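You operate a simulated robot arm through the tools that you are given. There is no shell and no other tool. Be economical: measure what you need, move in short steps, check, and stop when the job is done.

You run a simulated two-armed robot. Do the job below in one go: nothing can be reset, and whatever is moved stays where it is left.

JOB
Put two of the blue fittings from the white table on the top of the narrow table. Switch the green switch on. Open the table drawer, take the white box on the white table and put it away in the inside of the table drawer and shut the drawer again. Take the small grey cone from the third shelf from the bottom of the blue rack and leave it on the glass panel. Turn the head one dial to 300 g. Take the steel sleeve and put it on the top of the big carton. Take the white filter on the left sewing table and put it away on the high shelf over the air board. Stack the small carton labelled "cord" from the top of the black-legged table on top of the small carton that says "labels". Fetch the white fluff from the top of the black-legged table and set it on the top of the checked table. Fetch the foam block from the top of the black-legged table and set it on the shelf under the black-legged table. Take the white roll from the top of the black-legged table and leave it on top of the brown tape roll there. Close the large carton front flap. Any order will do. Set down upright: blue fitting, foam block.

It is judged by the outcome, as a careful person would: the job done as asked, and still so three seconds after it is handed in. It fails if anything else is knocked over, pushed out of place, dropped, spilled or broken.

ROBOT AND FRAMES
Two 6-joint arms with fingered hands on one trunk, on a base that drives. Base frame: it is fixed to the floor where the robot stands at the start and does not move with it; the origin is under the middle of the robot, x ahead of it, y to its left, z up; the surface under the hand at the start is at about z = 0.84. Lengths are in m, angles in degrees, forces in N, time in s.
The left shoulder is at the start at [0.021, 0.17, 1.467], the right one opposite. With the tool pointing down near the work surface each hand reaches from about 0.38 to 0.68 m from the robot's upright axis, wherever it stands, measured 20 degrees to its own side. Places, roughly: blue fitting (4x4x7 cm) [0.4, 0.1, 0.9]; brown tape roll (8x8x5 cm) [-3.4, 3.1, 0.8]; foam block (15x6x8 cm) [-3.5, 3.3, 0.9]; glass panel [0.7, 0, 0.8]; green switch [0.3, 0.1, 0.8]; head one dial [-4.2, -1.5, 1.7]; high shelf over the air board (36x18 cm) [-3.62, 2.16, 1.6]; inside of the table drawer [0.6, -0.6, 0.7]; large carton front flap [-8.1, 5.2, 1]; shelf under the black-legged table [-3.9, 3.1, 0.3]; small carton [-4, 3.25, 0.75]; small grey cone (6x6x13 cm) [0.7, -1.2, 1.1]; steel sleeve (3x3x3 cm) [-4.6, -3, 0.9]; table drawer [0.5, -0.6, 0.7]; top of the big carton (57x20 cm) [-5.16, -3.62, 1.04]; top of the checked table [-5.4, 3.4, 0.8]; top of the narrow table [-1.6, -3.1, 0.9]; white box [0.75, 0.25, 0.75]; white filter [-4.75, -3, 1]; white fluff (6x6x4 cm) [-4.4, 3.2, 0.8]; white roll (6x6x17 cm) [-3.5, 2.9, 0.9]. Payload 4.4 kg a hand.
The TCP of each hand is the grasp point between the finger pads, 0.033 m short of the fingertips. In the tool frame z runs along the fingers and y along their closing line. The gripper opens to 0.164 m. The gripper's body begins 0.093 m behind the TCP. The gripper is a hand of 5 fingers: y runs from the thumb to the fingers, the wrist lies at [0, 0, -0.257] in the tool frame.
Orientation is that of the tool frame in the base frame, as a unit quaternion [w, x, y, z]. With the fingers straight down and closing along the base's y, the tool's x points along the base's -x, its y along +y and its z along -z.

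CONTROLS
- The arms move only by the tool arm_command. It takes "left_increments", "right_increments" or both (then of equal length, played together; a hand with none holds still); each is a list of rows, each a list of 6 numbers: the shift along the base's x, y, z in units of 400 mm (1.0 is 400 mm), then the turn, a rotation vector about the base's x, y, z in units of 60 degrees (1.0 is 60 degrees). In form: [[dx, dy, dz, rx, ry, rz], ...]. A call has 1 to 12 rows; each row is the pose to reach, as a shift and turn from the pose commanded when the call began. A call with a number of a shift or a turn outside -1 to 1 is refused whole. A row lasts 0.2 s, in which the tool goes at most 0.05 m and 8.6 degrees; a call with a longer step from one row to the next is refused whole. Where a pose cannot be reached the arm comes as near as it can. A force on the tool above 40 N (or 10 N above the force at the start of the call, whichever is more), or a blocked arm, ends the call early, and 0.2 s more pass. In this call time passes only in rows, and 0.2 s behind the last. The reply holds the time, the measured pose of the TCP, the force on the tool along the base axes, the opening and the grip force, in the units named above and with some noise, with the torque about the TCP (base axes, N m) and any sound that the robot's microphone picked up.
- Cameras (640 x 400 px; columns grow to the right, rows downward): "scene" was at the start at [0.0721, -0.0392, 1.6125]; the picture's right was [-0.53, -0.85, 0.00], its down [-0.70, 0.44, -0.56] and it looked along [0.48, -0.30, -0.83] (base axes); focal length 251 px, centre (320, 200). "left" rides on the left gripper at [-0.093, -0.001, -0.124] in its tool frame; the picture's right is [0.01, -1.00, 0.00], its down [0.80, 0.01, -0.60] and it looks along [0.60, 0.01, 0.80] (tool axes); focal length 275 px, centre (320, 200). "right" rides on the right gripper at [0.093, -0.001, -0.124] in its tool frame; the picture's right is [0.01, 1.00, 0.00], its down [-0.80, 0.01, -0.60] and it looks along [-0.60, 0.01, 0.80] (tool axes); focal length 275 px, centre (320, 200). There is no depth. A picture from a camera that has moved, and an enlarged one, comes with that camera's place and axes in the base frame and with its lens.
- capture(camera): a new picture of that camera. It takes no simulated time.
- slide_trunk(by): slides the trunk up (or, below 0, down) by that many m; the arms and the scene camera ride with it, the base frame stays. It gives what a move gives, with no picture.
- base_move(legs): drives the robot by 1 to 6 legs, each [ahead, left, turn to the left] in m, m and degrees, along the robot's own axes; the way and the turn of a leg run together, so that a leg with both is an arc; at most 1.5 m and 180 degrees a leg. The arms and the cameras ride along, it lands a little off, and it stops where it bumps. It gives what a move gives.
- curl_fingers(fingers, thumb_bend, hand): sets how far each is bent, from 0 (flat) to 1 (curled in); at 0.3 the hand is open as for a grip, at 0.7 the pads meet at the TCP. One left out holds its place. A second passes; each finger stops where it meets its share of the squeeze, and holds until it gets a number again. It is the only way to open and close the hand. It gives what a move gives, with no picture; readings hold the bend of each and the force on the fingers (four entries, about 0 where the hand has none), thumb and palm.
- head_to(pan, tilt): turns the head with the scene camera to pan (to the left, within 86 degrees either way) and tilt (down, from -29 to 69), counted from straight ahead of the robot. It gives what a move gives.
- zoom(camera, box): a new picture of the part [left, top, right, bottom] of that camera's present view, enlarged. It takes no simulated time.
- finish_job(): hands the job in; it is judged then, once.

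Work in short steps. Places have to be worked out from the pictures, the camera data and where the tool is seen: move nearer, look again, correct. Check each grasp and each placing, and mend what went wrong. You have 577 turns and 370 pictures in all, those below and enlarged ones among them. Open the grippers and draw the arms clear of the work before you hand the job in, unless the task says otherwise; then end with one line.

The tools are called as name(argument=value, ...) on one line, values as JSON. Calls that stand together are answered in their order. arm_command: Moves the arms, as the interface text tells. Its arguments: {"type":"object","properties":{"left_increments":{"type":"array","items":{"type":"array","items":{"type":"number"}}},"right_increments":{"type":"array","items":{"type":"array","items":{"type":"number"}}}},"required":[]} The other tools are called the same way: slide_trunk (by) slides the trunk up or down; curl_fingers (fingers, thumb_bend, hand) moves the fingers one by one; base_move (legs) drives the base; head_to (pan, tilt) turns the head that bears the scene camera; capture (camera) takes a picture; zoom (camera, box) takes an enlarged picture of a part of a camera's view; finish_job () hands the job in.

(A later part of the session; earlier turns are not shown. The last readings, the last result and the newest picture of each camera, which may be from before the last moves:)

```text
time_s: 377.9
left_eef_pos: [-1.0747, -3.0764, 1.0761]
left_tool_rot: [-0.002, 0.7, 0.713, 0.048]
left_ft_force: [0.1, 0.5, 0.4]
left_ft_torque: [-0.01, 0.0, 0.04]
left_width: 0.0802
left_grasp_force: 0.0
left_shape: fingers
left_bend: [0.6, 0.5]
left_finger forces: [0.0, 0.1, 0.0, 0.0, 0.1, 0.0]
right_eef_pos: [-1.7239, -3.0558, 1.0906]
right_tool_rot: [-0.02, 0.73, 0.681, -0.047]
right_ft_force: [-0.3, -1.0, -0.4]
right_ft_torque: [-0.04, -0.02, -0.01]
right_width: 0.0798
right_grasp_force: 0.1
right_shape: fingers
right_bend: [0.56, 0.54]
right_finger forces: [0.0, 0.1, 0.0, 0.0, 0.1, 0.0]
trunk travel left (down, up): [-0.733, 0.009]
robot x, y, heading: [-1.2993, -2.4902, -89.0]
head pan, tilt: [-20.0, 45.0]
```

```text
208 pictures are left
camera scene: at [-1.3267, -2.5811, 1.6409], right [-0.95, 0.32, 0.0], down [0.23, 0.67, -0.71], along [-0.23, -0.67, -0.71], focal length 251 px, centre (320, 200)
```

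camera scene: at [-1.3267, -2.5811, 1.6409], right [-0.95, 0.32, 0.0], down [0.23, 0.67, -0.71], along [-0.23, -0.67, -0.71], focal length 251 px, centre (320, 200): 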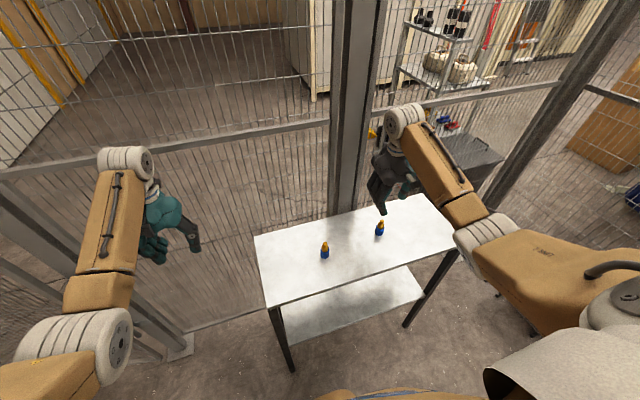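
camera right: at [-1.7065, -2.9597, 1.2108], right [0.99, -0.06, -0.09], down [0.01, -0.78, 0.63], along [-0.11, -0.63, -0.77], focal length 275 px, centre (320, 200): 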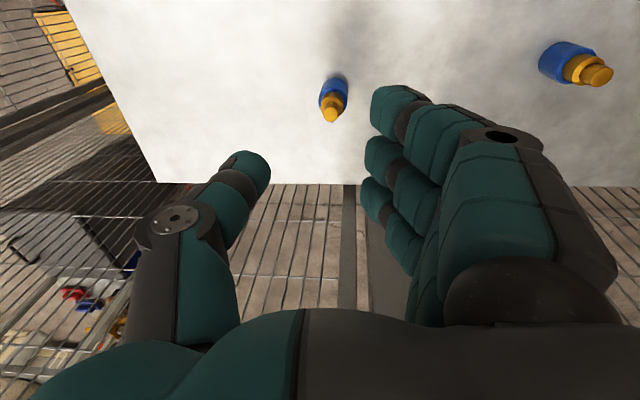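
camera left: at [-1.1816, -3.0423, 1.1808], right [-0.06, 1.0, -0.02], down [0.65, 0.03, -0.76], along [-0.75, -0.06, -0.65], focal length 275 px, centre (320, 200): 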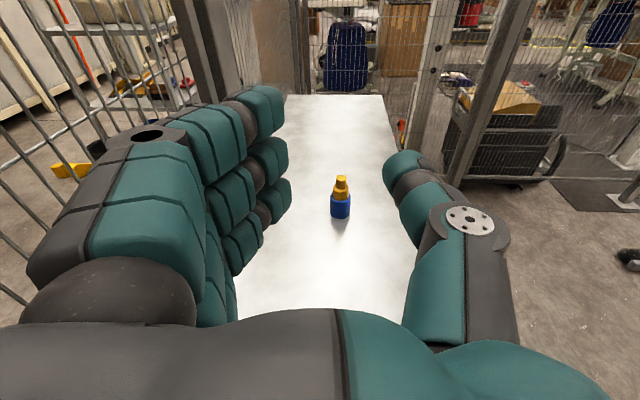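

Both fittings stand upright on the narrow table. Now I leave the enclosure by the same way.

base_move(legs=[[0, 0.22, 0], [0, 0, -90], [0, 0.2, 0], [-0.55, 0, 0], [-0.5, 0, 0], [0, 0, -90]])

base_move(legs=[[0, 0.2, 0], [1.2, 0, 0], [1.1, 0, 0], [0, 0, 90]])

head_to(pan=0, tilt=15)

capture(camera="scene")

```text
time_s: 393.7
left_eef_pos: [-0.2654, -2.0701, 1.0752]
left_tool_rot: [0.048, 0.716, -0.696, 0.003]
left_ft_force: [-0.3, 0.1, 0.9]
left_ft_torque: [0.02, 0.01, 0.01]
left_width: 0.0806
left_grasp_force: 0.1
left_shape: fingers
left_bend: [0.6, 0.5]
left_finger forces: [0.0, 0.0, 0.0, 0.0, 0.1, 0.0]
right_eef_pos: [0.3839, -2.0844, 1.0908]
right_tool_rot: [0.048, -0.686, 0.726, -0.02]
right_ft_force: [-0.7, 0.5, -0.2]
right_ft_torque: [-0.02, -0.02, -0.02]
right_width: 0.0799
right_grasp_force: 0.1
right_shape: fingers
right_bend: [0.56, 0.54]
right_finger forces: [0.0, 0.1, 0.0, 0.0, 0.1, 0.0]
trunk travel left (down, up): [-0.733, 0.009]
robot x, y, heading: [-0.034, -2.6507, 92.2]
head pan, tilt: [-20.0, 45.0]
```

```text
time_s: 410.1
left_eef_pos: [-0.8914, -0.5928, 1.0737]
left_tool_rot: [0.031, 0.999, 0.022, 0.035]
left_ft_force: [0.3, -0.3, 0.4]
left_ft_torque: [0.02, -0.02, 0.01]
left_width: 0.0805
left_grasp_force: 0.1
left_shape: fingers
left_bend: [0.6, 0.5]
left_finger forces: [0.0, 0.1, 0.1, 0.0, 0.1, 0.1]
right_eef_pos: [-0.8895, 0.058, 1.091]
right_tool_rot: [-0.047, 0.999, -0.021, -0.019]
right_ft_force: [1.2, -0.3, -0.2]
right_ft_torque: [-0.01, 0.01, 0.01]
right_width: 0.0801
right_grasp_force: 0.0
right_shape: fingers
right_bend: [0.56, 0.54]
right_finger forces: [0.1, 0.1, 0.0, 0.0, 0.0, 0.0]
trunk travel left (down, up): [-0.733, 0.009]
robot x, y, heading: [-0.3164, -0.352, -177.3]
head pan, tilt: [-20.0, 45.0]
```

```text
time_s: 411.0
left_eef_pos: [-0.8918, -0.5913, 1.075]
left_tool_rot: [0.031, 0.999, 0.023, 0.036]
left_ft_force: [0.4, 0.2, 0.1]
left_ft_torque: [0.02, -0.01, -0.02]
left_width: 0.0806
left_grasp_force: 0.1
left_shape: fingers
left_bend: [0.6, 0.5]
left_finger forces: [0.0, 0.1, 0.1, 0.0, 0.0, 0.0]
right_eef_pos: [-0.8878, 0.0571, 1.0904]
right_tool_rot: [-0.049, 0.998, -0.021, -0.02]
right_ft_force: [0.0, -0.2, -0.4]
right_ft_torque: [0.02, -0.01, 0.01]
right_width: 0.0799
right_grasp_force: 0.1
right_shape: fingers
right_bend: [0.56, 0.54]
right_finger forces: [0.0, 0.1, 0.0, 0.0, 0.0, 0.0]
trunk travel left (down, up): [-0.733, 0.009]
robot x, y, heading: [-0.3133, -0.3499, -177.2]
head pan, tilt: [0.0, 15.0]
```

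```text
207 pictures are left
camera scene: at [-0.4177, -0.3547, 1.6877], right [-0.05, 1.0, 0.0], down [0.26, 0.01, -0.97], along [-0.96, -0.05, -0.26], focal length 251 px, centre (320, 200)
```

scene: 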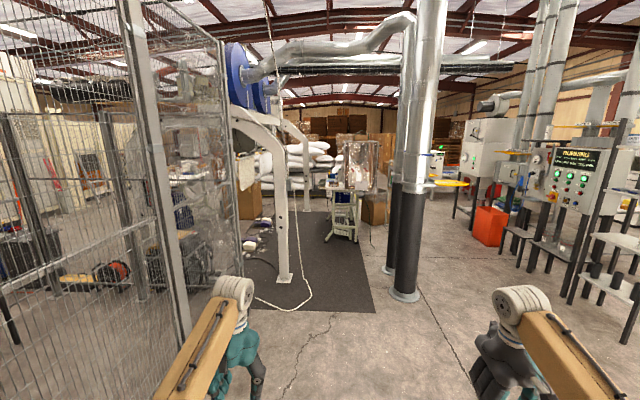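

I advance along the aisle to look at the head machine with the dial.

base_move(legs=[[0, 0, -2.8], [1.4, 0, 0]])

head_to(pan=35, tilt=5)

capture(camera="scene")

zoom(camera="scene", box=[160, 80, 400, 230])

```text
time_s: 418.4
left_eef_pos: [-2.3022, -0.578, 1.0744]
left_tool_rot: [0.032, 0.999, 0.005, 0.035]
left_ft_force: [0.3, -0.1, 0.4]
left_ft_torque: [-0.03, -0.04, 0.01]
left_width: 0.0807
left_grasp_force: 0.0
left_shape: fingers
left_bend: [0.6, 0.5]
left_finger forces: [0.0, 0.0, 0.0, 0.0, 0.0, 0.0]
right_eef_pos: [-2.2748, 0.071, 1.0913]
right_tool_rot: [-0.048, 0.998, -0.039, -0.018]
right_ft_force: [-0.3, -0.1, -0.8]
right_ft_torque: [-0.03, -0.01, 0.02]
right_width: 0.0797
right_grasp_force: 0.2
right_shape: fingers
right_bend: [0.56, 0.54]
right_finger forces: [0.0, 0.0, 0.1, 0.1, 0.0, 0.0]
trunk travel left (down, up): [-0.733, 0.009]
robot x, y, heading: [-1.713, -0.3565, -179.3]
head pan, tilt: [0.0, 15.0]
```

```text
time_s: 419.4
left_eef_pos: [-2.3023, -0.578, 1.0756]
left_tool_rot: [0.032, 0.999, 0.005, 0.035]
left_ft_force: [-0.3, 0.1, 0.1]
left_ft_torque: [-0.02, -0.01, 0.02]
left_width: 0.0806
left_grasp_force: 0.0
left_shape: fingers
left_bend: [0.6, 0.5]
left_finger forces: [0.0, 0.1, 0.1, 0.1, 0.0, 0.0]
right_eef_pos: [-2.2748, 0.071, 1.0907]
right_tool_rot: [-0.048, 0.998, -0.04, -0.018]
right_ft_force: [0.9, -0.5, 0.2]
right_ft_torque: [-0.02, 0.01, 0.01]
right_width: 0.0798
right_grasp_force: 0.0
right_shape: fingers
right_bend: [0.56, 0.54]
right_finger forces: [0.0, 0.1, 0.0, 0.1, 0.0, 0.0]
trunk travel left (down, up): [-0.733, 0.009]
robot x, y, heading: [-1.7126, -0.3549, -179.3]
head pan, tilt: [35.0, 5.0]
```

```text
206 pictures are left
camera scene: at [-1.8006, -0.4114, 1.7039], right [-0.58, 0.81, 0.0], down [0.07, 0.05, -1.0], along [-0.81, -0.58, -0.09], focal length 251 px, centre (320, 200)
```

scene: 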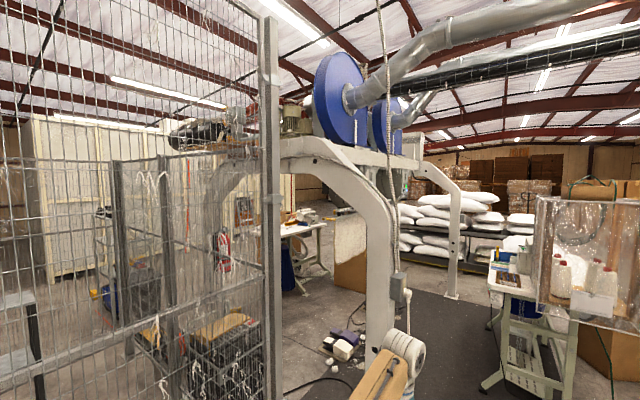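

```text
2.67 times, centred on (280, 155) of scene
camera zoom: at [-1.8006, -0.4114, 1.7039], right [-0.58, 0.81, 0.0], down [0.07, 0.05, -1.0], along [-0.81, -0.58, -0.09], focal length 670 px, centre (427, 320)
```

zoom: 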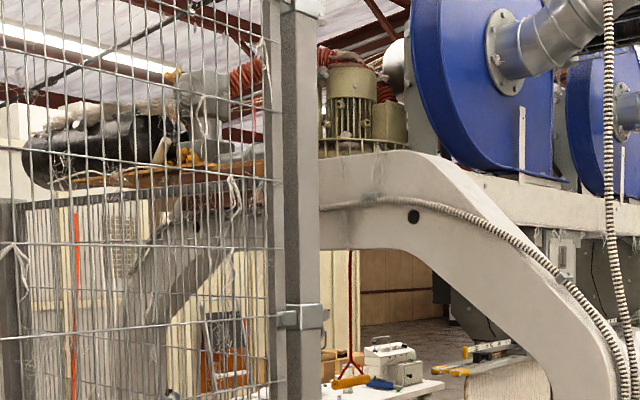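

The heads hang between two arches around x≈-3.3 and -5.7. I move closer and look toward the panels.

base_move(legs=[[1.0, 0.05, 0]])

head_to(pan=30, tilt=8)

capture(camera="scene")

```text
time_s: 424.6
left_eef_pos: [-3.305, -0.6382, 1.0756]
left_tool_rot: [0.032, 0.999, 0.004, 0.035]
left_ft_force: [-0.2, 0.8, -0.2]
left_ft_torque: [0.01, -0.02, 0.0]
left_width: 0.0803
left_grasp_force: 0.1
left_shape: fingers
left_bend: [0.6, 0.5]
left_finger forces: [0.0, 0.1, 0.0, 0.1, 0.1, 0.0]
right_eef_pos: [-3.2768, 0.0102, 1.0906]
right_tool_rot: [-0.048, 0.998, -0.039, -0.018]
right_ft_force: [-0.4, 0.1, -0.6]
right_ft_torque: [0.01, -0.05, -0.01]
right_width: 0.0799
right_grasp_force: 0.1
right_shape: fingers
right_bend: [0.56, 0.54]
right_finger forces: [0.0, 0.1, 0.0, 0.1, 0.1, 0.1]
trunk travel left (down, up): [-0.733, 0.009]
robot x, y, heading: [-2.72, -0.4166, -179.6]
head pan, tilt: [35.0, 5.0]
```

```text
time_s: 425.3
left_eef_pos: [-3.3042, -0.639, 1.0751]
left_tool_rot: [0.032, 0.999, 0.005, 0.035]
left_ft_force: [-0.7, -0.4, 0.2]
left_ft_torque: [0.01, -0.01, -0.02]
left_width: 0.0806
left_grasp_force: 0.0
left_shape: fingers
left_bend: [0.6, 0.5]
left_finger forces: [0.0, 0.0, 0.1, 0.0, 0.0, 0.0]
right_eef_pos: [-3.2759, 0.011, 1.0911]
right_tool_rot: [-0.048, 0.998, -0.039, -0.018]
right_ft_force: [-0.7, -0.2, -0.1]
right_ft_torque: [-0.03, 0.02, 0.02]
right_width: 0.0799
right_grasp_force: 0.1
right_shape: fingers
right_bend: [0.56, 0.54]
right_finger forces: [0.1, 0.1, 0.0, 0.1, 0.1, 0.0]
trunk travel left (down, up): [-0.733, 0.009]
robot x, y, heading: [-2.7163, -0.421, -179.4]
head pan, tilt: [30.0, 8.0]
```

```text
204 pictures are left
camera scene: at [-2.8075, -0.4663, 1.6992], right [-0.51, 0.86, 0.0], down [0.12, 0.07, -0.99], along [-0.85, -0.5, -0.14], focal length 251 px, centre (320, 200)
```

scene: 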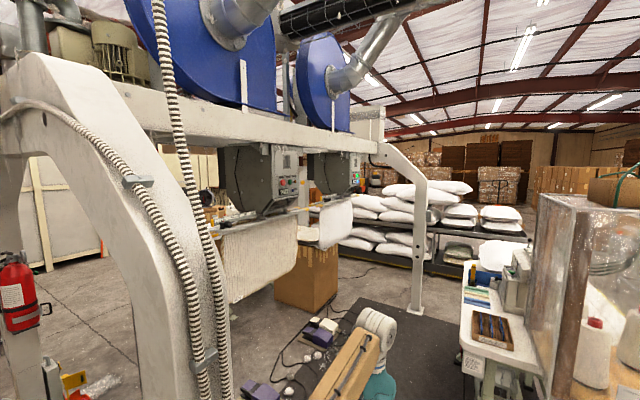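

zoom(camera="scene", box=[210, 130, 380, 236])

```text
3.76 times, centred on (295, 183) of scene
camera zoom: at [-2.8075, -0.4663, 1.6992], right [-0.51, 0.86, 0.0], down [0.12, 0.07, -0.99], along [-0.85, -0.5, -0.14], focal length 947 px, centre (414, 264)
```

zoom: 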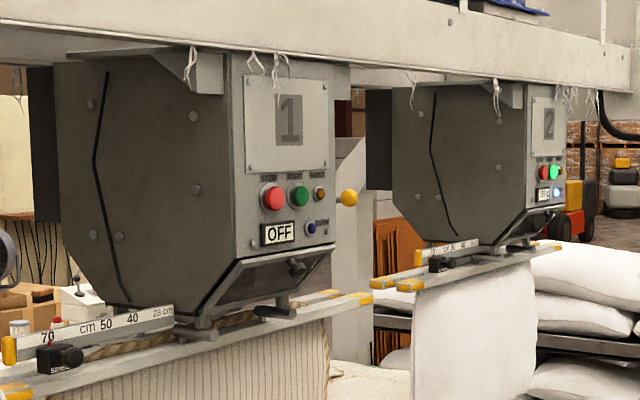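

Head 1's panel carries the buttons and a knob. I turn to face -y, staying clear of the arch leg, and move to its front-left.

base_move(legs=[[0, 0, 90], [-0.22, 0, 0], [0, -0.85, 0]])

head_to(pan=-25, tilt=5)

capture(camera="scene")

```text
time_s: 427.2
left_eef_pos: [-3.1794, -0.8298, 1.0783]
left_tool_rot: [0.014, 0.98, 0.193, 0.037]
left_ft_force: [-3.6, -6.6, -0.9]
left_ft_torque: [0.14, -0.13, -0.38]
left_width: 0.0814
left_grasp_force: 2.8
left_shape: fingers
left_bend: [0.6, 0.5]
left_finger forces: [0.1, 0.0, 0.0, 5.4, 0.0, 1.5]
right_eef_pos: [-3.4011, -0.2465, 1.0901]
right_tool_rot: [-0.041, 0.985, 0.163, -0.028]
right_ft_force: [0.5, -0.4, 0.1]
right_ft_torque: [-0.01, -0.01, -0.02]
right_width: 0.0801
right_grasp_force: 0.0
right_shape: fingers
right_bend: [0.56, 0.54]
right_finger forces: [0.1, 0.0, 0.0, 0.0, 0.0, 0.0]
trunk travel left (down, up): [-0.733, 0.009]
robot x, y, heading: [-2.7201, -0.4194, -156.1]
head pan, tilt: [30.0, 8.0]
stopped in leg 1: the robot was blocked; the commanded pose is now the measured one
```

```text
time_s: 428.4
left_eef_pos: [-3.1796, -0.8306, 1.0765]
left_tool_rot: [0.015, 0.98, 0.194, 0.038]
left_ft_force: [-6.2, -2.8, -1.5]
left_ft_torque: [0.05, -0.24, -0.26]
left_width: 0.0812
left_grasp_force: 3.5
left_shape: fingers
left_bend: [0.6, 0.5]
left_finger forces: [0.0, 0.0, 0.1, 4.7, 0.0, 2.2]
right_eef_pos: [-3.4024, -0.2428, 1.0887]
right_tool_rot: [-0.04, 0.985, 0.164, -0.028]
right_ft_force: [0.0, 0.1, 0.0]
right_ft_torque: [0.0, 0.02, 0.03]
right_width: 0.0802
right_grasp_force: 0.0
right_shape: fingers
right_bend: [0.56, 0.54]
right_finger forces: [0.0, 0.0, 0.0, 0.1, 0.0, 0.0]
trunk travel left (down, up): [-0.733, 0.009]
robot x, y, heading: [-2.7165, -0.4209, -156.0]
head pan, tilt: [-25.0, 5.0]
```

```text
202 pictures are left
camera scene: at [-2.8221, -0.4159, 1.7037], right [0.02, 1.0, 0.0], down [0.09, -0.01, -1.0], along [-1.0, 0.02, -0.09], focal length 251 px, centre (320, 200)
```

scene: 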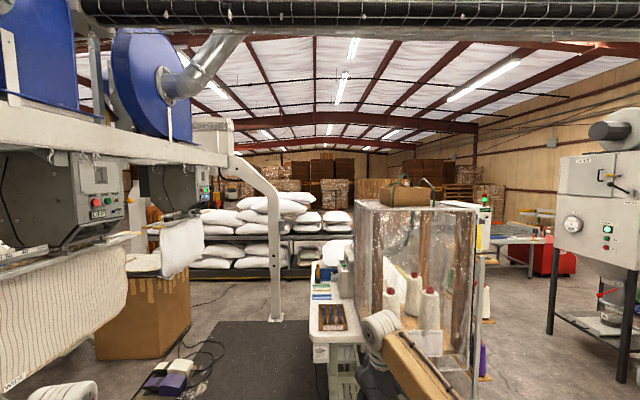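

The left hand met the arch's front leg. I back away, turn with more room, then plan to strafe in from farther out.

base_move(legs=[[0, 0, -24], [-0.45, 0, 0], [0, 0, 90]])

arm_command(right_increments=[[0, -0.04, 0.04, -0.14, 0, 0], [0, -0.08, 0.08, -0.28, 0, 0], [0, -0.12, 0.12, -0.42, 0, 0], [0, -0.16, 0.16, -0.56, 0, 0], [0, -0.2, 0.2, -0.7, 0, 0], [0, -0.24, 0.24, -0.84, 0, 0], [0, -0.28, 0.28, -0.98, 0, 0]])

```text
time_s: 436.2
left_eef_pos: [-2.081, -1.0079, 1.0752]
left_tool_rot: [-0.009, 0.717, 0.696, 0.039]
left_ft_force: [-0.2, 0.0, 0.1]
left_ft_torque: [-0.01, 0.0, -0.01]
left_width: 0.0807
left_grasp_force: 0.2
left_shape: fingers
left_bend: [0.6, 0.5]
left_finger forces: [0.0, 0.1, 0.0, 0.0, 0.0, 0.0]
right_eef_pos: [-2.7063, -0.9719, 1.0922]
right_tool_rot: [-0.02, 0.737, 0.674, -0.047]
right_ft_force: [0.4, 0.6, 0.0]
right_ft_torque: [0.02, 0.01, 0.01]
right_width: 0.0802
right_grasp_force: 0.1
right_shape: fingers
right_bend: [0.56, 0.54]
right_finger forces: [0.0, 0.0, 0.0, 0.0, 0.0, 0.1]
trunk travel left (down, up): [-0.733, 0.009]
robot x, y, heading: [-2.274, -0.4168, -89.9]
head pan, tilt: [-25.0, 5.0]
```

```text
time_s: 437.8
left_eef_pos: [-2.0798, -1.0096, 1.077]
left_tool_rot: [-0.009, 0.716, 0.697, 0.039]
left_ft_force: [-0.6, 0.3, -0.1]
left_ft_torque: [0.0, 0.0, -0.02]
left_width: 0.0808
left_grasp_force: 0.0
left_shape: fingers
left_bend: [0.6, 0.5]
left_finger forces: [0.1, 0.1, 0.0, 0.1, 0.0, 0.1]
right_eef_pos: [-2.7067, -1.0855, 1.2034]
right_tool_rot: [0.346, 0.651, 0.563, -0.373]
right_ft_force: [0.8, -0.6, -0.9]
right_ft_torque: [-0.01, 0.01, 0.0]
right_width: 0.08
right_grasp_force: 0.1
right_shape: fingers
right_bend: [0.56, 0.54]
right_finger forces: [0.0, 0.0, 0.0, 0.1, 0.1, 0.0]
trunk travel left (down, up): [-0.733, 0.009]
robot x, y, heading: [-2.2734, -0.418, -89.9]
head pan, tilt: [-25.0, 5.0]
```

Now level the right hand and raise it to ~1.6 m.

arm_command(right_increments=[[0, 0.0, 0.08, -0.12, 0, 0], [0, 0.0, 0.17, -0.24, 0, 0], [0, 0.0, 0.26, -0.36, 0, 0], [0, 0.0, 0.35, -0.48, 0, 0], [0, 0.0, 0.45, -0.5, 0, 0], [0, 0.02, 0.55, -0.5, 0, 0], [0, 0.04, 0.65, -0.5, 0, 0], [0, 0.06, 0.75, -0.5, 0, 0], [0, 0.08, 0.85, -0.5, 0, 0], [0, 0.1, 0.95, -0.5, 0, 0]])

head_to(pan=-30, tilt=10)

capture(camera="scene")

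```text
time_s: 440.0
left_eef_pos: [-2.0787, -1.0087, 1.077]
left_tool_rot: [-0.008, 0.716, 0.697, 0.039]
left_ft_force: [-0.4, -0.3, -0.4]
left_ft_torque: [0.0, -0.01, 0.0]
left_width: 0.0806
left_grasp_force: 0.0
left_shape: fingers
left_bend: [0.6, 0.5]
left_finger forces: [0.0, 0.1, 0.1, 0.1, 0.0, 0.0]
right_eef_pos: [-2.7066, -1.0439, 1.5838]
right_tool_rot: [0.503, 0.541, 0.448, -0.504]
right_ft_force: [0.1, 0.1, -0.4]
right_ft_torque: [0.02, -0.02, 0.02]
right_width: 0.0801
right_grasp_force: 0.2
right_shape: fingers
right_bend: [0.56, 0.54]
right_finger forces: [0.1, 0.0, 0.0, 0.0, 0.0, 0.0]
trunk travel left (down, up): [-0.733, 0.009]
robot x, y, heading: [-2.272, -0.4206, -90.3]
head pan, tilt: [-25.0, 5.0]
```

```text
time_s: 440.7
left_eef_pos: [-2.0802, -1.0085, 1.076]
left_tool_rot: [-0.009, 0.716, 0.697, 0.038]
left_ft_force: [0.7, -0.5, -0.1]
left_ft_torque: [0.02, -0.04, -0.02]
left_width: 0.0808
left_grasp_force: 0.0
left_shape: fingers
left_bend: [0.6, 0.5]
left_finger forces: [0.0, 0.0, 0.0, 0.0, 0.1, 0.0]
right_eef_pos: [-2.7077, -1.0443, 1.5828]
right_tool_rot: [0.501, 0.541, 0.449, -0.505]
right_ft_force: [0.0, -0.7, -0.6]
right_ft_torque: [-0.01, 0.01, 0.01]
right_width: 0.0801
right_grasp_force: 0.0
right_shape: fingers
right_bend: [0.56, 0.54]
right_finger forces: [0.1, 0.0, 0.0, 0.0, 0.1, 0.1]
trunk travel left (down, up): [-0.733, 0.009]
robot x, y, heading: [-2.2731, -0.4187, -90.1]
head pan, tilt: [-30.0, 10.0]
```

```text
201 pictures are left
camera scene: at [-2.3191, -0.5118, 1.6959], right [-0.87, 0.5, 0.0], down [0.09, 0.15, -0.98], along [-0.49, -0.85, -0.17], focal length 251 px, centre (320, 200)
```

scene: 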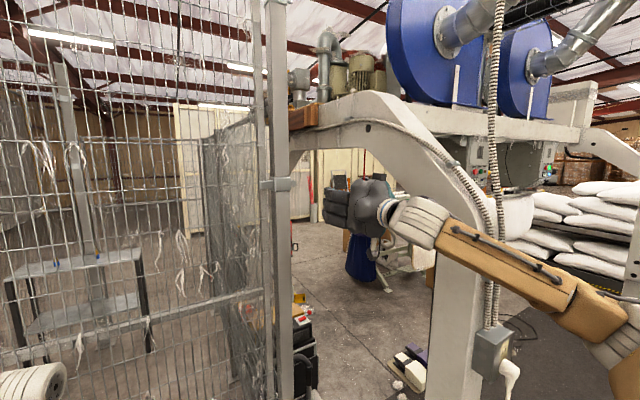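

I back to y≈-0.1 and strafe right past the arch leg.

base_move(legs=[[-0.32, 0, 0], [0, -0.8, 0]])

capture(camera="scene")

```text
time_s: 446.7
left_eef_pos: [-2.8839, -0.6851, 1.0762]
left_tool_rot: [-0.009, 0.718, 0.695, 0.039]
left_ft_force: [0.4, 0.2, 0.0]
left_ft_torque: [-0.01, -0.03, 0.0]
left_width: 0.0807
left_grasp_force: 0.1
left_shape: fingers
left_bend: [0.6, 0.5]
left_finger forces: [0.1, 0.0, 0.0, 0.0, 0.0, 0.1]
right_eef_pos: [-3.5111, -0.7176, 1.582]
right_tool_rot: [0.501, 0.542, 0.448, -0.505]
right_ft_force: [-0.3, -0.3, 0.3]
right_ft_torque: [-0.03, -0.01, 0.06]
right_width: 0.08
right_grasp_force: 0.0
right_shape: fingers
right_bend: [0.56, 0.54]
right_finger forces: [0.0, 0.1, 0.0, 0.0, 0.0, 0.0]
trunk travel left (down, up): [-0.733, 0.009]
robot x, y, heading: [-3.0736, -0.0965, -90.5]
head pan, tilt: [-30.0, 10.0]
```

```text
200 pictures are left
camera scene: at [-3.1215, -0.1874, 1.6959], right [-0.86, 0.51, 0.0], down [0.09, 0.15, -0.98], along [-0.5, -0.85, -0.17], focal length 251 px, centre (320, 200)
```

scene: 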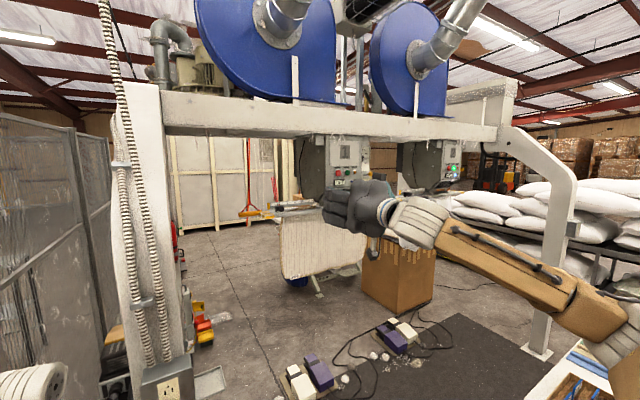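

zoom(camera="scene", box=[290, 125, 390, 205])

```text
5.00 times, centred on (340, 165) of scene
camera zoom: at [-3.1215, -0.1874, 1.6959], right [-0.86, 0.51, 0.0], down [0.09, 0.15, -0.98], along [-0.5, -0.85, -0.17], focal length 1257 px, centre (220, 375)
```

zoom: 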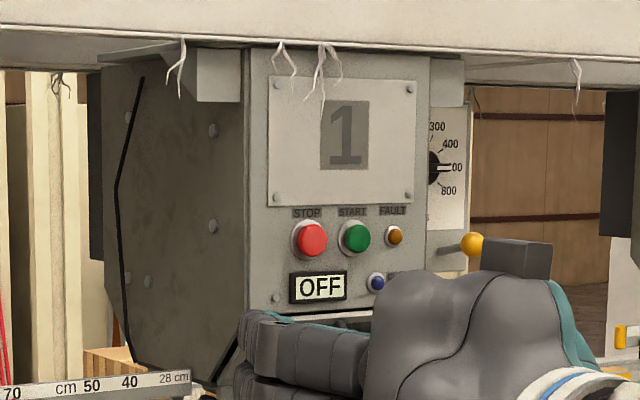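

The dial is on a plate to the right of head 1 (≈[-4.22, -1.5, 1.69]). I strafe further right carefully.

base_move(legs=[[0.03, -0.45, 0]])

head_to(pan=-75, tilt=25)

capture(camera="scene")

head_to(pan=30, tilt=25)

capture(camera="scene")

```text
time_s: 448.1
left_eef_pos: [-3.0012, -0.6934, 1.0768]
left_tool_rot: [-0.001, 0.706, 0.706, 0.05]
left_ft_force: [22.6, -6.1, -0.6]
left_ft_torque: [0.94, 2.74, 2.58]
left_width: 0.0806
left_grasp_force: 0.1
left_shape: fingers
left_bend: [0.6, 0.5]
left_finger forces: [0.0, 0.0, 0.0, 0.1, 0.0, 0.0]
right_eef_pos: [-3.6431, -0.7273, 1.5806]
right_tool_rot: [0.5, 0.543, 0.446, -0.505]
right_ft_force: [-3.0, -0.5, -0.5]
right_ft_torque: [-0.09, -0.01, 0.24]
right_width: 0.0802
right_grasp_force: 0.0
right_shape: fingers
right_bend: [0.56, 0.54]
right_finger forces: [0.0, 0.0, 0.1, 0.0, 0.0, 0.0]
trunk travel left (down, up): [-0.733, 0.009]
robot x, y, heading: [-3.2001, -0.1037, -90.4]
head pan, tilt: [-30.0, 10.0]
stopped in leg 1: the force on the tool passed its limit at 59 N (the readings are from after the stop); the commanded pose is now the measured one
```

```text
time_s: 449.2
left_eef_pos: [-3.0025, -0.6924, 1.0753]
left_tool_rot: [-0.005, 0.711, 0.702, 0.045]
left_ft_force: [15.5, 0.8, 0.1]
left_ft_torque: [-0.1, 1.84, 1.6]
left_width: 0.0804
left_grasp_force: 0.1
left_shape: fingers
left_bend: [0.6, 0.5]
left_finger forces: [0.1, 0.0, 0.0, 0.0, 0.0, 0.0]
right_eef_pos: [-3.6344, -0.7245, 1.5837]
right_tool_rot: [0.5, 0.542, 0.447, -0.507]
right_ft_force: [0.8, 0.5, -0.2]
right_ft_torque: [0.01, -0.02, -0.02]
right_width: 0.0803
right_grasp_force: 0.1
right_shape: fingers
right_bend: [0.56, 0.54]
right_finger forces: [0.0, 0.0, 0.0, 0.0, 0.1, 0.0]
trunk travel left (down, up): [-0.733, 0.009]
robot x, y, heading: [-3.1972, -0.1046, -90.6]
head pan, tilt: [-75.0, 25.0]
```

```text
198 pictures are left
camera scene: at [-3.2856, -0.1374, 1.6717], right [-0.25, 0.97, 0.0], down [0.41, 0.11, -0.91], along [-0.88, -0.23, -0.42], focal length 251 px, centre (320, 200)
```

scene: 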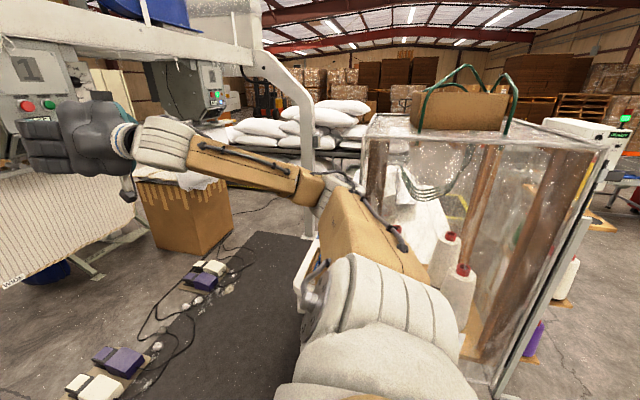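

```text
time_s: 451.1
left_eef_pos: [-3.0018, -0.6933, 1.0774]
left_tool_rot: [-0.006, 0.712, 0.701, 0.043]
left_ft_force: [16.6, 1.4, 0.6]
left_ft_torque: [-0.15, 2.05, 1.79]
left_width: 0.0807
left_grasp_force: 0.0
left_shape: fingers
left_bend: [0.6, 0.5]
left_finger forces: [0.0, 0.0, 0.0, 0.0, 0.0, 0.1]
right_eef_pos: [-3.6346, -0.7243, 1.5853]
right_tool_rot: [0.5, 0.541, 0.448, -0.507]
right_ft_force: [-0.6, -1.1, -0.5]
right_ft_torque: [0.0, -0.04, -0.01]
right_width: 0.0799
right_grasp_force: 0.1
right_shape: fingers
right_bend: [0.56, 0.54]
right_finger forces: [0.0, 0.1, 0.0, 0.1, 0.1, 0.0]
trunk travel left (down, up): [-0.733, 0.009]
robot x, y, heading: [-3.1984, -0.1026, -90.6]
head pan, tilt: [30.0, 25.0]
```

```text
197 pictures are left
camera scene: at [-3.1507, -0.1945, 1.6715], right [-0.87, -0.49, 0.0], down [-0.21, 0.37, -0.91], along [0.45, -0.79, -0.42], focal length 251 px, centre (320, 200)
```

scene: 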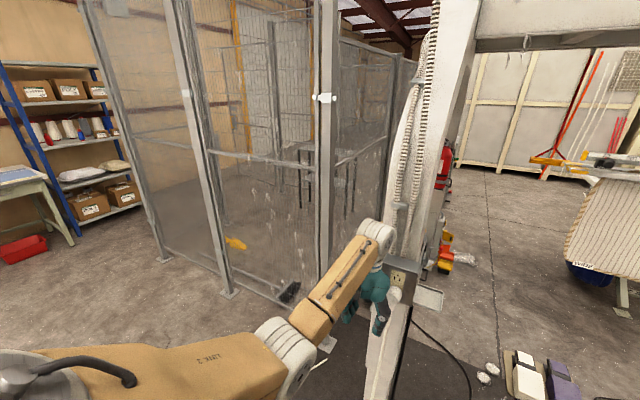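

The left hand touches the leg's socket box. I step back left and pull the left hand in closer.

base_move(legs=[[0, 0.08, 0]])

arm_command(left_increments=[[0, 0.08, 0.05, 0, 0, 0], [0, 0.16, 0.1, 0, 0, 0], [0, 0.24, 0.15, 0, 0, 0], [0, 0.32, 0.2, 0, 0, 0], [0, 0.4, 0.25, 0, 0, 0], [0, 0.48, 0.3, 0, 0, 0]])

capture(camera="scene")

```text
time_s: 452.1
left_eef_pos: [-2.9221, -0.6928, 1.0759]
left_tool_rot: [-0.005, 0.711, 0.702, 0.043]
left_ft_force: [1.5, 0.8, 0.1]
left_ft_torque: [0.0, 0.07, 0.01]
left_width: 0.0808
left_grasp_force: 0.2
left_shape: fingers
left_bend: [0.6, 0.5]
left_finger forces: [0.0, 0.0, 0.1, 0.0, 0.0, 0.0]
right_eef_pos: [-3.554, -0.7244, 1.584]
right_tool_rot: [0.5, 0.541, 0.448, -0.507]
right_ft_force: [0.7, 0.5, 0.5]
right_ft_torque: [0.01, -0.04, -0.14]
right_width: 0.0799
right_grasp_force: 0.1
right_shape: fingers
right_bend: [0.56, 0.54]
right_finger forces: [0.1, 0.0, 0.0, 0.0, 0.0, 0.1]
trunk travel left (down, up): [-0.733, 0.009]
robot x, y, heading: [-3.1199, -0.1043, -90.6]
head pan, tilt: [30.0, 25.0]
```

```text
time_s: 453.5
left_eef_pos: [-2.9251, -0.6574, 1.0395]
left_tool_rot: [-0.004, 0.711, 0.701, 0.044]
left_ft_force: [-0.1, -0.4, -0.7]
left_ft_torque: [-0.02, -0.03, 0.02]
left_width: 0.0807
left_grasp_force: 0.1
left_shape: fingers
left_bend: [0.6, 0.5]
left_finger forces: [0.1, 0.0, 0.1, 0.1, 0.0, 0.1]
left hand out of reach, approached as far as the arm can: row 1, 2, 3, 4, 5, 6
right_eef_pos: [-3.557, -0.7252, 1.5836]
right_tool_rot: [0.501, 0.541, 0.448, -0.506]
right_ft_force: [0.2, -0.7, -0.3]
right_ft_torque: [0.0, -0.01, 0.01]
right_width: 0.08
right_grasp_force: 0.1
right_shape: fingers
right_bend: [0.56, 0.54]
right_finger forces: [0.0, 0.0, 0.0, 0.0, 0.0, 0.0]
trunk travel left (down, up): [-0.733, 0.009]
robot x, y, heading: [-3.1231, -0.1086, -90.3]
head pan, tilt: [30.0, 25.0]
```

```text
196 pictures are left
camera scene: at [-3.0745, -0.1959, 1.6715], right [-0.87, -0.49, 0.0], down [-0.21, 0.37, -0.91], along [0.45, -0.79, -0.42], focal length 251 px, centre (320, 200)
```

scene: 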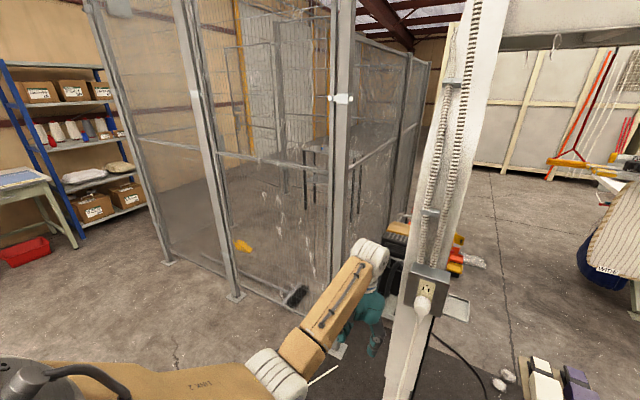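

The leg is at about x -3.1. I back a bit, strafe past it, then move forward into the bay.

base_move(legs=[[-0.09, 0, 0], [0, -0.4, 0], [0.25, 0, 0]])

head_to(pan=-75, tilt=30)

capture(camera="scene")

```text
time_s: 456.0
left_eef_pos: [-3.1823, -0.6844, 1.141]
left_tool_rot: [0.102, 0.668, 0.734, -0.066]
left_ft_force: [-6.4, 2.1, -4.3]
left_ft_torque: [-0.32, -0.51, 0.08]
left_width: 0.0803
left_grasp_force: 0.0
left_shape: fingers
left_bend: [0.6, 0.5]
left_finger forces: [0.0, 0.1, 0.1, 0.0, 0.0, 0.0]
right_eef_pos: [-3.7187, -0.7555, 1.4851]
right_tool_rot: [0.56, 0.561, 0.454, -0.407]
right_ft_force: [-4.3, 1.0, -6.8]
right_ft_torque: [-0.64, 0.0, 0.38]
right_width: 0.08
right_grasp_force: 0.1
right_shape: fingers
right_bend: [0.56, 0.54]
right_finger forces: [0.0, 0.1, 0.0, 0.1, 0.0, 0.0]
trunk travel left (down, up): [-0.733, 0.009]
robot x, y, heading: [-3.3234, -0.0675, -84.3]
head pan, tilt: [30.0, 25.0]
stopped in leg 2: the robot was blocked; the commanded pose is now the measured one
```

```text
time_s: 457.8
left_eef_pos: [-3.1767, -0.6694, 1.0698]
left_tool_rot: [0.061, 0.664, 0.745, 0.031]
left_ft_force: [-0.6, 0.3, -0.3]
left_ft_torque: [0.07, -0.04, -0.03]
left_width: 0.0807
left_grasp_force: 0.1
left_shape: fingers
left_bend: [0.6, 0.5]
left_finger forces: [0.1, 0.0, 0.0, 0.0, 0.0, 0.1]
right_eef_pos: [-3.7865, -0.8074, 1.4732]
right_tool_rot: [0.519, 0.557, 0.49, -0.426]
right_ft_force: [-1.6, 0.4, -0.2]
right_ft_torque: [0.04, 0.0, 0.12]
right_width: 0.0805
right_grasp_force: 0.1
right_shape: fingers
right_bend: [0.56, 0.54]
right_finger forces: [0.0, 0.0, 0.0, 0.0, 0.0, 0.1]
trunk travel left (down, up): [-0.733, 0.009]
robot x, y, heading: [-3.3505, -0.0594, -82.2]
head pan, tilt: [-75.0, 30.0]
```

```text
195 pictures are left
camera scene: at [-3.4267, -0.1183, 1.664], right [-0.39, 0.92, 0.01], down [0.46, 0.2, -0.87], along [-0.8, -0.33, -0.5], focal length 251 px, centre (320, 200)
```

scene: 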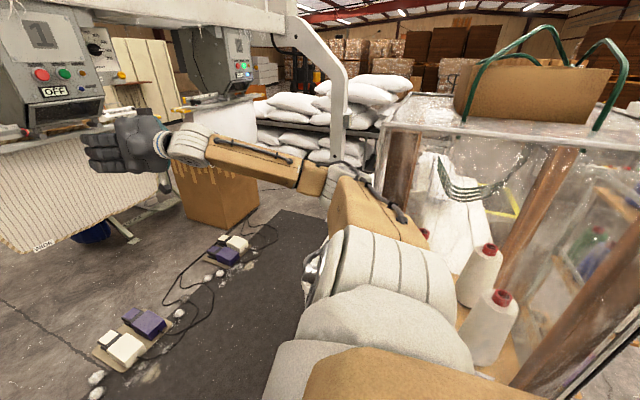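

The right elbow met the plastic cover box. I extend the right arm forward into the bay so its elbow tucks in, and straighten the heading.

arm_command(right_increments=[[0.02, -0.1, 0, 0, 0, 0], [0.04, -0.2, 0, 0, 0, 0], [0.06, -0.3, 0, 0, 0, 0], [0.08, -0.4, 0, 0, 0, 0], [0.1, -0.5, 0, 0, 0, 0], [0.12, -0.6, 0, 0, 0, 0]])

capture(camera="scene")

```text
time_s: 459.2
left_eef_pos: [-3.1823, -0.6725, 1.0712]
left_tool_rot: [0.064, 0.681, 0.729, 0.031]
left_ft_force: [0.5, -1.4, -0.5]
left_ft_torque: [0.02, 0.06, 0.01]
left_width: 0.0808
left_grasp_force: 0.2
left_shape: fingers
left_bend: [0.6, 0.5]
left_finger forces: [0.0, 0.0, 0.0, 0.0, 0.0, 0.1]
right_eef_pos: [-3.7486, -1.0171, 1.4734]
right_tool_rot: [0.511, 0.566, 0.476, -0.439]
right_ft_force: [0.5, -0.2, 0.2]
right_ft_torque: [-0.02, 0.01, -0.08]
right_width: 0.0801
right_grasp_force: 0.0
right_shape: fingers
right_bend: [0.56, 0.54]
right_finger forces: [0.1, 0.0, 0.0, 0.0, 0.1, 0.0]
trunk travel left (down, up): [-0.733, 0.009]
robot x, y, heading: [-3.3269, -0.0604, -84.6]
head pan, tilt: [-75.0, 30.0]
```

```text
194 pictures are left
camera scene: at [-3.4077, -0.1044, 1.6637], right [-0.34, 0.94, 0.0], down [0.47, 0.17, -0.87], along [-0.81, -0.3, -0.5], focal length 251 px, centre (320, 200)
```

scene: 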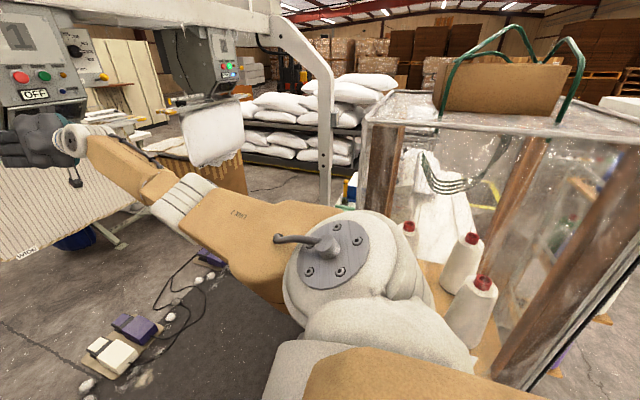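

Elbow tucked. I turn right slightly, strafe right 0.15, and go forward.

base_move(legs=[[0, 0, -6], [0, -0.18, 0], [0.25, 0, 0]])

head_to(pan=-40, tilt=10)

capture(camera="scene")

```text
time_s: 462.7
left_eef_pos: [-3.4325, -0.9294, 1.0705]
left_tool_rot: [0.067, 0.719, 0.691, 0.027]
left_ft_force: [0.7, -1.2, 0.1]
left_ft_torque: [0.02, -0.01, -0.02]
left_width: 0.0806
left_grasp_force: 0.0
left_shape: fingers
left_bend: [0.6, 0.5]
left_finger forces: [0.0, 0.0, 0.0, 0.0, 0.1, 0.0]
right_eef_pos: [-4.0336, -1.2106, 1.4724]
right_tool_rot: [0.487, 0.592, 0.444, -0.464]
right_ft_force: [-0.3, 0.4, 0.2]
right_ft_torque: [0.02, -0.03, 0.0]
right_width: 0.0804
right_grasp_force: 0.0
right_shape: fingers
right_bend: [0.56, 0.54]
right_finger forces: [0.0, 0.0, 0.0, 0.0, 0.0, 0.0]
trunk travel left (down, up): [-0.733, 0.009]
robot x, y, heading: [-3.5142, -0.3063, -91.0]
head pan, tilt: [-75.0, 30.0]
```

```text
time_s: 463.7
left_eef_pos: [-3.4332, -0.9284, 1.0724]
left_tool_rot: [0.065, 0.719, 0.691, 0.027]
left_ft_force: [0.2, 1.0, 0.1]
left_ft_torque: [-0.01, -0.01, 0.02]
left_width: 0.0808
left_grasp_force: 0.1
left_shape: fingers
left_bend: [0.6, 0.5]
left_finger forces: [0.1, 0.1, 0.0, 0.0, 0.1, 0.1]
right_eef_pos: [-4.0337, -1.2095, 1.4724]
right_tool_rot: [0.488, 0.591, 0.445, -0.464]
right_ft_force: [0.3, -0.2, -0.1]
right_ft_torque: [-0.01, 0.01, 0.0]
right_width: 0.0802
right_grasp_force: 0.1
right_shape: fingers
right_bend: [0.56, 0.54]
right_finger forces: [0.1, 0.0, 0.1, 0.0, 0.0, 0.0]
trunk travel left (down, up): [-0.733, 0.009]
robot x, y, heading: [-3.5085, -0.3051, -91.0]
head pan, tilt: [-40.0, 10.0]
```

```text
193 pictures are left
camera scene: at [-3.5704, -0.3879, 1.6958], right [-0.75, 0.66, 0.0], down [0.11, 0.13, -0.98], along [-0.65, -0.74, -0.17], focal length 251 px, centre (320, 200)
```

scene: 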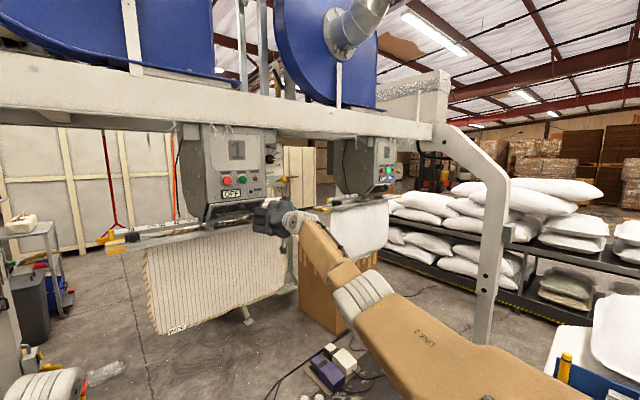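

zoom(camera="scene", box=[200, 115, 320, 215])

```text
4.00 times, centred on (260, 165) of scene
camera zoom: at [-3.5704, -0.3879, 1.6958], right [-0.75, 0.66, 0.0], down [0.11, 0.13, -0.98], along [-0.65, -0.74, -0.17], focal length 1006 px, centre (560, 340)
```

zoom: 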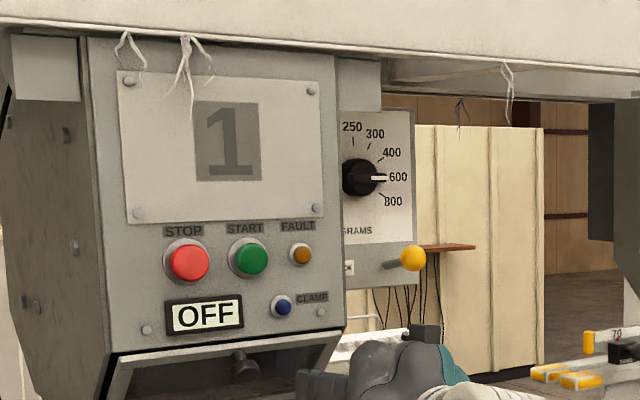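

Dial: pointer now at 600 (3 o'clock), 300 is ~64° counter-clockwise. Dial centre ≈[-4.21, -1.485, 1.68]. I raise the right hand and roll it fingers-up in preparation.

arm_command(right_increments=[[0, 0.02, 0.07, 0, -0.13, 0], [0, 0.04, 0.14, 0, -0.26, 0], [0, 0.06, 0.21, 0, -0.39, 0], [0, 0.08, 0.28, 0, -0.52, 0], [0, 0.1, 0.35, 0, -0.65, 0], [0, 0.12, 0.42, 0, -0.78, 0], [0, 0.14, 0.49, 0, -0.91, 0], [0, 0.15, 0.53, 0, -0.98, 0]], left_increments=[[0, 0, -0.05, 0, 0, 0], [0, 0, -0.1, 0, 0, 0], [0, 0, -0.15, 0, 0, 0], [0, 0, -0.2, 0, 0, 0], [0, 0, -0.25, 0, 0, 0], [0, 0, -0.3, 0, 0, 0], [0, 0, -0.3, 0, 0, 0], [0, 0, -0.3, 0, 0, 0]])

arm_command(right_increments=[[0, 0, 0, 0, -0.13, 0], [0, 0, 0, 0, -0.26, 0], [0, 0, 0, 0, -0.39, 0], [0, 0, 0, 0, -0.52, 0], [0, 0, 0, 0, -0.6, 0]])

capture(camera="right")

```text
time_s: 465.5
left_eef_pos: [-3.4337, -0.9278, 0.9529]
left_tool_rot: [0.066, 0.719, 0.691, 0.028]
left_ft_force: [0.0, 0.0, -0.3]
left_ft_torque: [0.02, 0.01, -0.04]
left_width: 0.0808
left_grasp_force: 0.0
left_shape: fingers
left_bend: [0.6, 0.5]
left_finger forces: [0.0, 0.0, 0.0, 0.0, 0.1, 0.1]
right_eef_pos: [-4.0332, -1.1508, 1.6852]
right_tool_rot: [0.641, 0.745, 0.147, -0.113]
right_ft_force: [-0.9, 0.7, 0.2]
right_ft_torque: [-0.02, -0.01, 0.01]
right_width: 0.0805
right_grasp_force: 0.0
right_shape: fingers
right_bend: [0.56, 0.54]
right_finger forces: [0.1, 0.1, 0.0, 0.1, 0.0, 0.1]
trunk travel left (down, up): [-0.733, 0.009]
robot x, y, heading: [-3.5099, -0.3062, -90.9]
head pan, tilt: [-40.0, 10.0]
```

```text
time_s: 466.7
left_eef_pos: [-3.4336, -0.9286, 0.9527]
left_tool_rot: [0.066, 0.719, 0.692, 0.027]
left_ft_force: [-0.7, -0.9, 0.1]
left_ft_torque: [-0.03, -0.03, -0.02]
left_width: 0.0808
left_grasp_force: 0.1
left_shape: fingers
left_bend: [0.6, 0.5]
left_finger forces: [0.0, 0.1, 0.0, 0.1, 0.0, 0.2]
right_eef_pos: [-4.0338, -1.1516, 1.684]
right_tool_rot: [0.656, 0.743, -0.06, 0.122]
right_ft_force: [0.0, -0.2, 0.0]
right_ft_torque: [0.0, -0.03, -0.01]
right_width: 0.0801
right_grasp_force: 0.1
right_shape: fingers
right_bend: [0.56, 0.54]
right_finger forces: [0.0, 0.1, 0.0, 0.0, 0.1, 0.0]
trunk travel left (down, up): [-0.733, 0.009]
robot x, y, heading: [-3.5111, -0.3087, -90.8]
head pan, tilt: [-40.0, 10.0]
```

```text
191 pictures are left
camera right: at [-3.9567, -1.023, 1.7213], right [-0.24, -0.13, 0.96], down [-0.84, 0.53, -0.13], along [-0.5, -0.84, -0.24], focal length 275 px, centre (320, 200)
```

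right: 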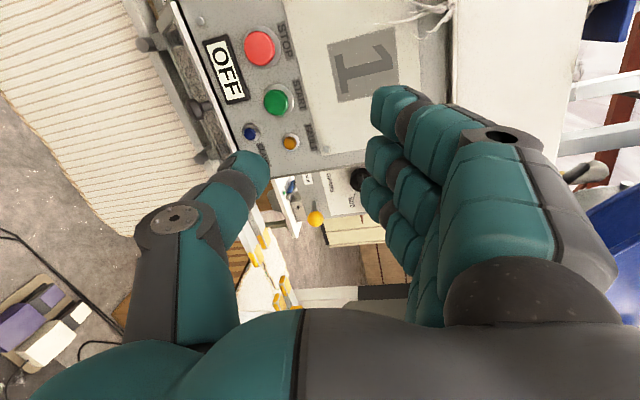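

Roll achieved. I shift right so the hand is in line with the dial, and approach partway.

base_move(legs=[[0, -0.178, 0], [0.13, 0, 0]])

capture(camera="right")

capture(camera="scene")

```text
time_s: 469.1
left_eef_pos: [-3.6117, -1.0536, 0.9514]
left_tool_rot: [0.066, 0.719, 0.691, 0.027]
left_ft_force: [0.6, 0.0, -0.8]
left_ft_torque: [0.0, -0.02, 0.01]
left_width: 0.0808
left_grasp_force: 0.1
left_shape: fingers
left_bend: [0.6, 0.5]
left_finger forces: [0.0, 0.1, 0.0, 0.1, 0.0, 0.0]
right_eef_pos: [-4.2118, -1.2773, 1.6857]
right_tool_rot: [0.656, 0.743, -0.056, 0.122]
right_ft_force: [0.8, 0.0, 0.7]
right_ft_torque: [0.02, 0.0, -0.05]
right_width: 0.0805
right_grasp_force: 0.0
right_shape: fingers
right_bend: [0.56, 0.54]
right_finger forces: [0.0, 0.1, 0.0, 0.0, 0.0, 0.1]
trunk travel left (down, up): [-0.733, 0.009]
robot x, y, heading: [-3.6928, -0.4333, -90.8]
head pan, tilt: [-40.0, 10.0]
```

```text
190 pictures are left
camera right: at [-4.1348, -1.1493, 1.7222], right [-0.23, -0.13, 0.96], down [-0.84, 0.53, -0.13], along [-0.49, -0.84, -0.23], focal length 275 px, centre (320, 200)
```

right: 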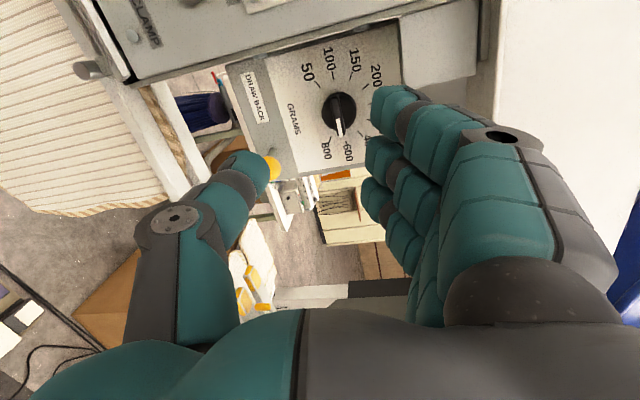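

```text
189 pictures are left
camera scene: at [-3.7503, -0.5137, 1.696], right [-0.76, 0.65, 0.0], down [0.11, 0.13, -0.98], along [-0.64, -0.75, -0.17], focal length 251 px, centre (320, 200)
```

scene: 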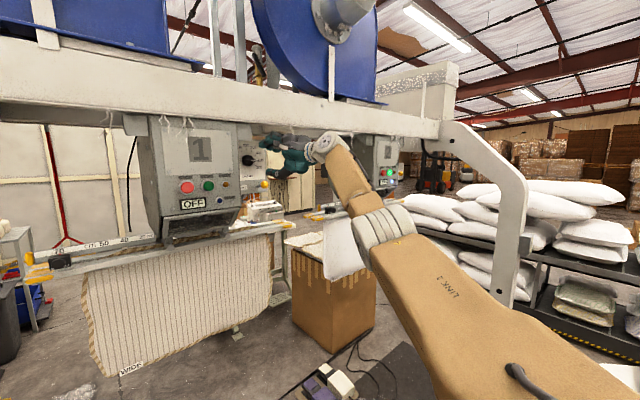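

Clear view: knob centre ≈[-4.217, -1.485, 1.682]. I approach 15 cm more.

base_move(legs=[[0.14, -0.007, 0]])

capture(camera="right")

zoom(camera="scene", box=[180, 100, 340, 220])

```text
time_s: 470.4
left_eef_pos: [-3.6209, -1.1922, 0.9519]
left_tool_rot: [0.066, 0.718, 0.692, 0.027]
left_ft_force: [0.0, 1.0, 0.3]
left_ft_torque: [0.03, 0.04, 0.01]
left_width: 0.0808
left_grasp_force: 0.0
left_shape: fingers
left_bend: [0.6, 0.5]
left_finger forces: [0.1, 0.0, 0.0, 0.0, 0.0, 0.1]
right_eef_pos: [-4.2194, -1.4171, 1.6863]
right_tool_rot: [0.656, 0.742, -0.056, 0.122]
right_ft_force: [-0.1, -0.9, 0.3]
right_ft_torque: [0.03, 0.03, 0.0]
right_width: 0.0803
right_grasp_force: 0.1
right_shape: fingers
right_bend: [0.56, 0.54]
right_finger forces: [0.1, 0.0, 0.0, 0.1, 0.1, 0.1]
trunk travel left (down, up): [-0.733, 0.009]
robot x, y, heading: [-3.6978, -0.5703, -90.9]
head pan, tilt: [-40.0, 10.0]
```

```text
188 pictures are left
camera right: at [-4.1437, -1.289, 1.7223], right [-0.23, -0.13, 0.96], down [-0.84, 0.53, -0.13], along [-0.49, -0.84, -0.23], focal length 275 px, centre (320, 200)
```

right: 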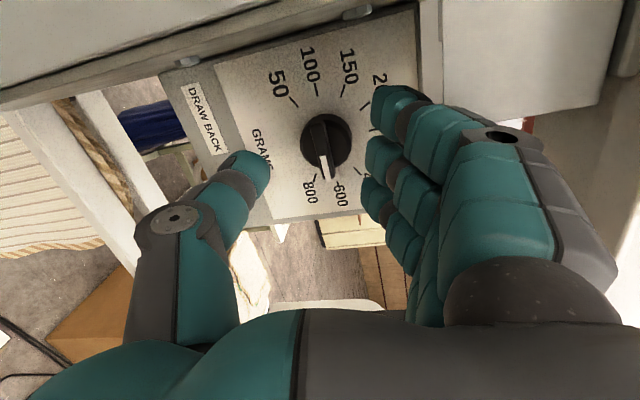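

```text
3.33 times, centred on (260, 160) of scene
camera zoom: at [-3.7598, -0.6531, 1.696], right [-0.76, 0.65, 0.0], down [0.11, 0.13, -0.98], along [-0.64, -0.75, -0.17], focal length 838 px, centre (520, 333)
```

zoom: 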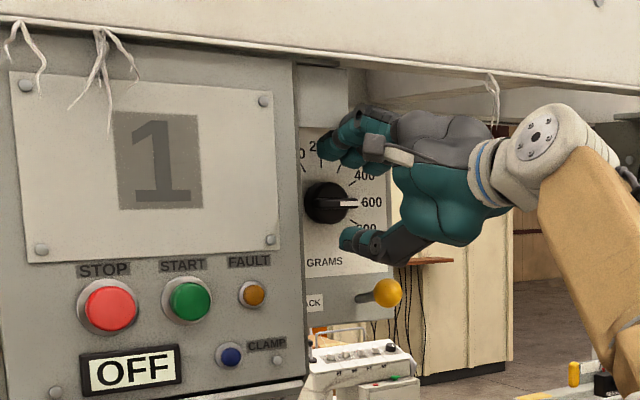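

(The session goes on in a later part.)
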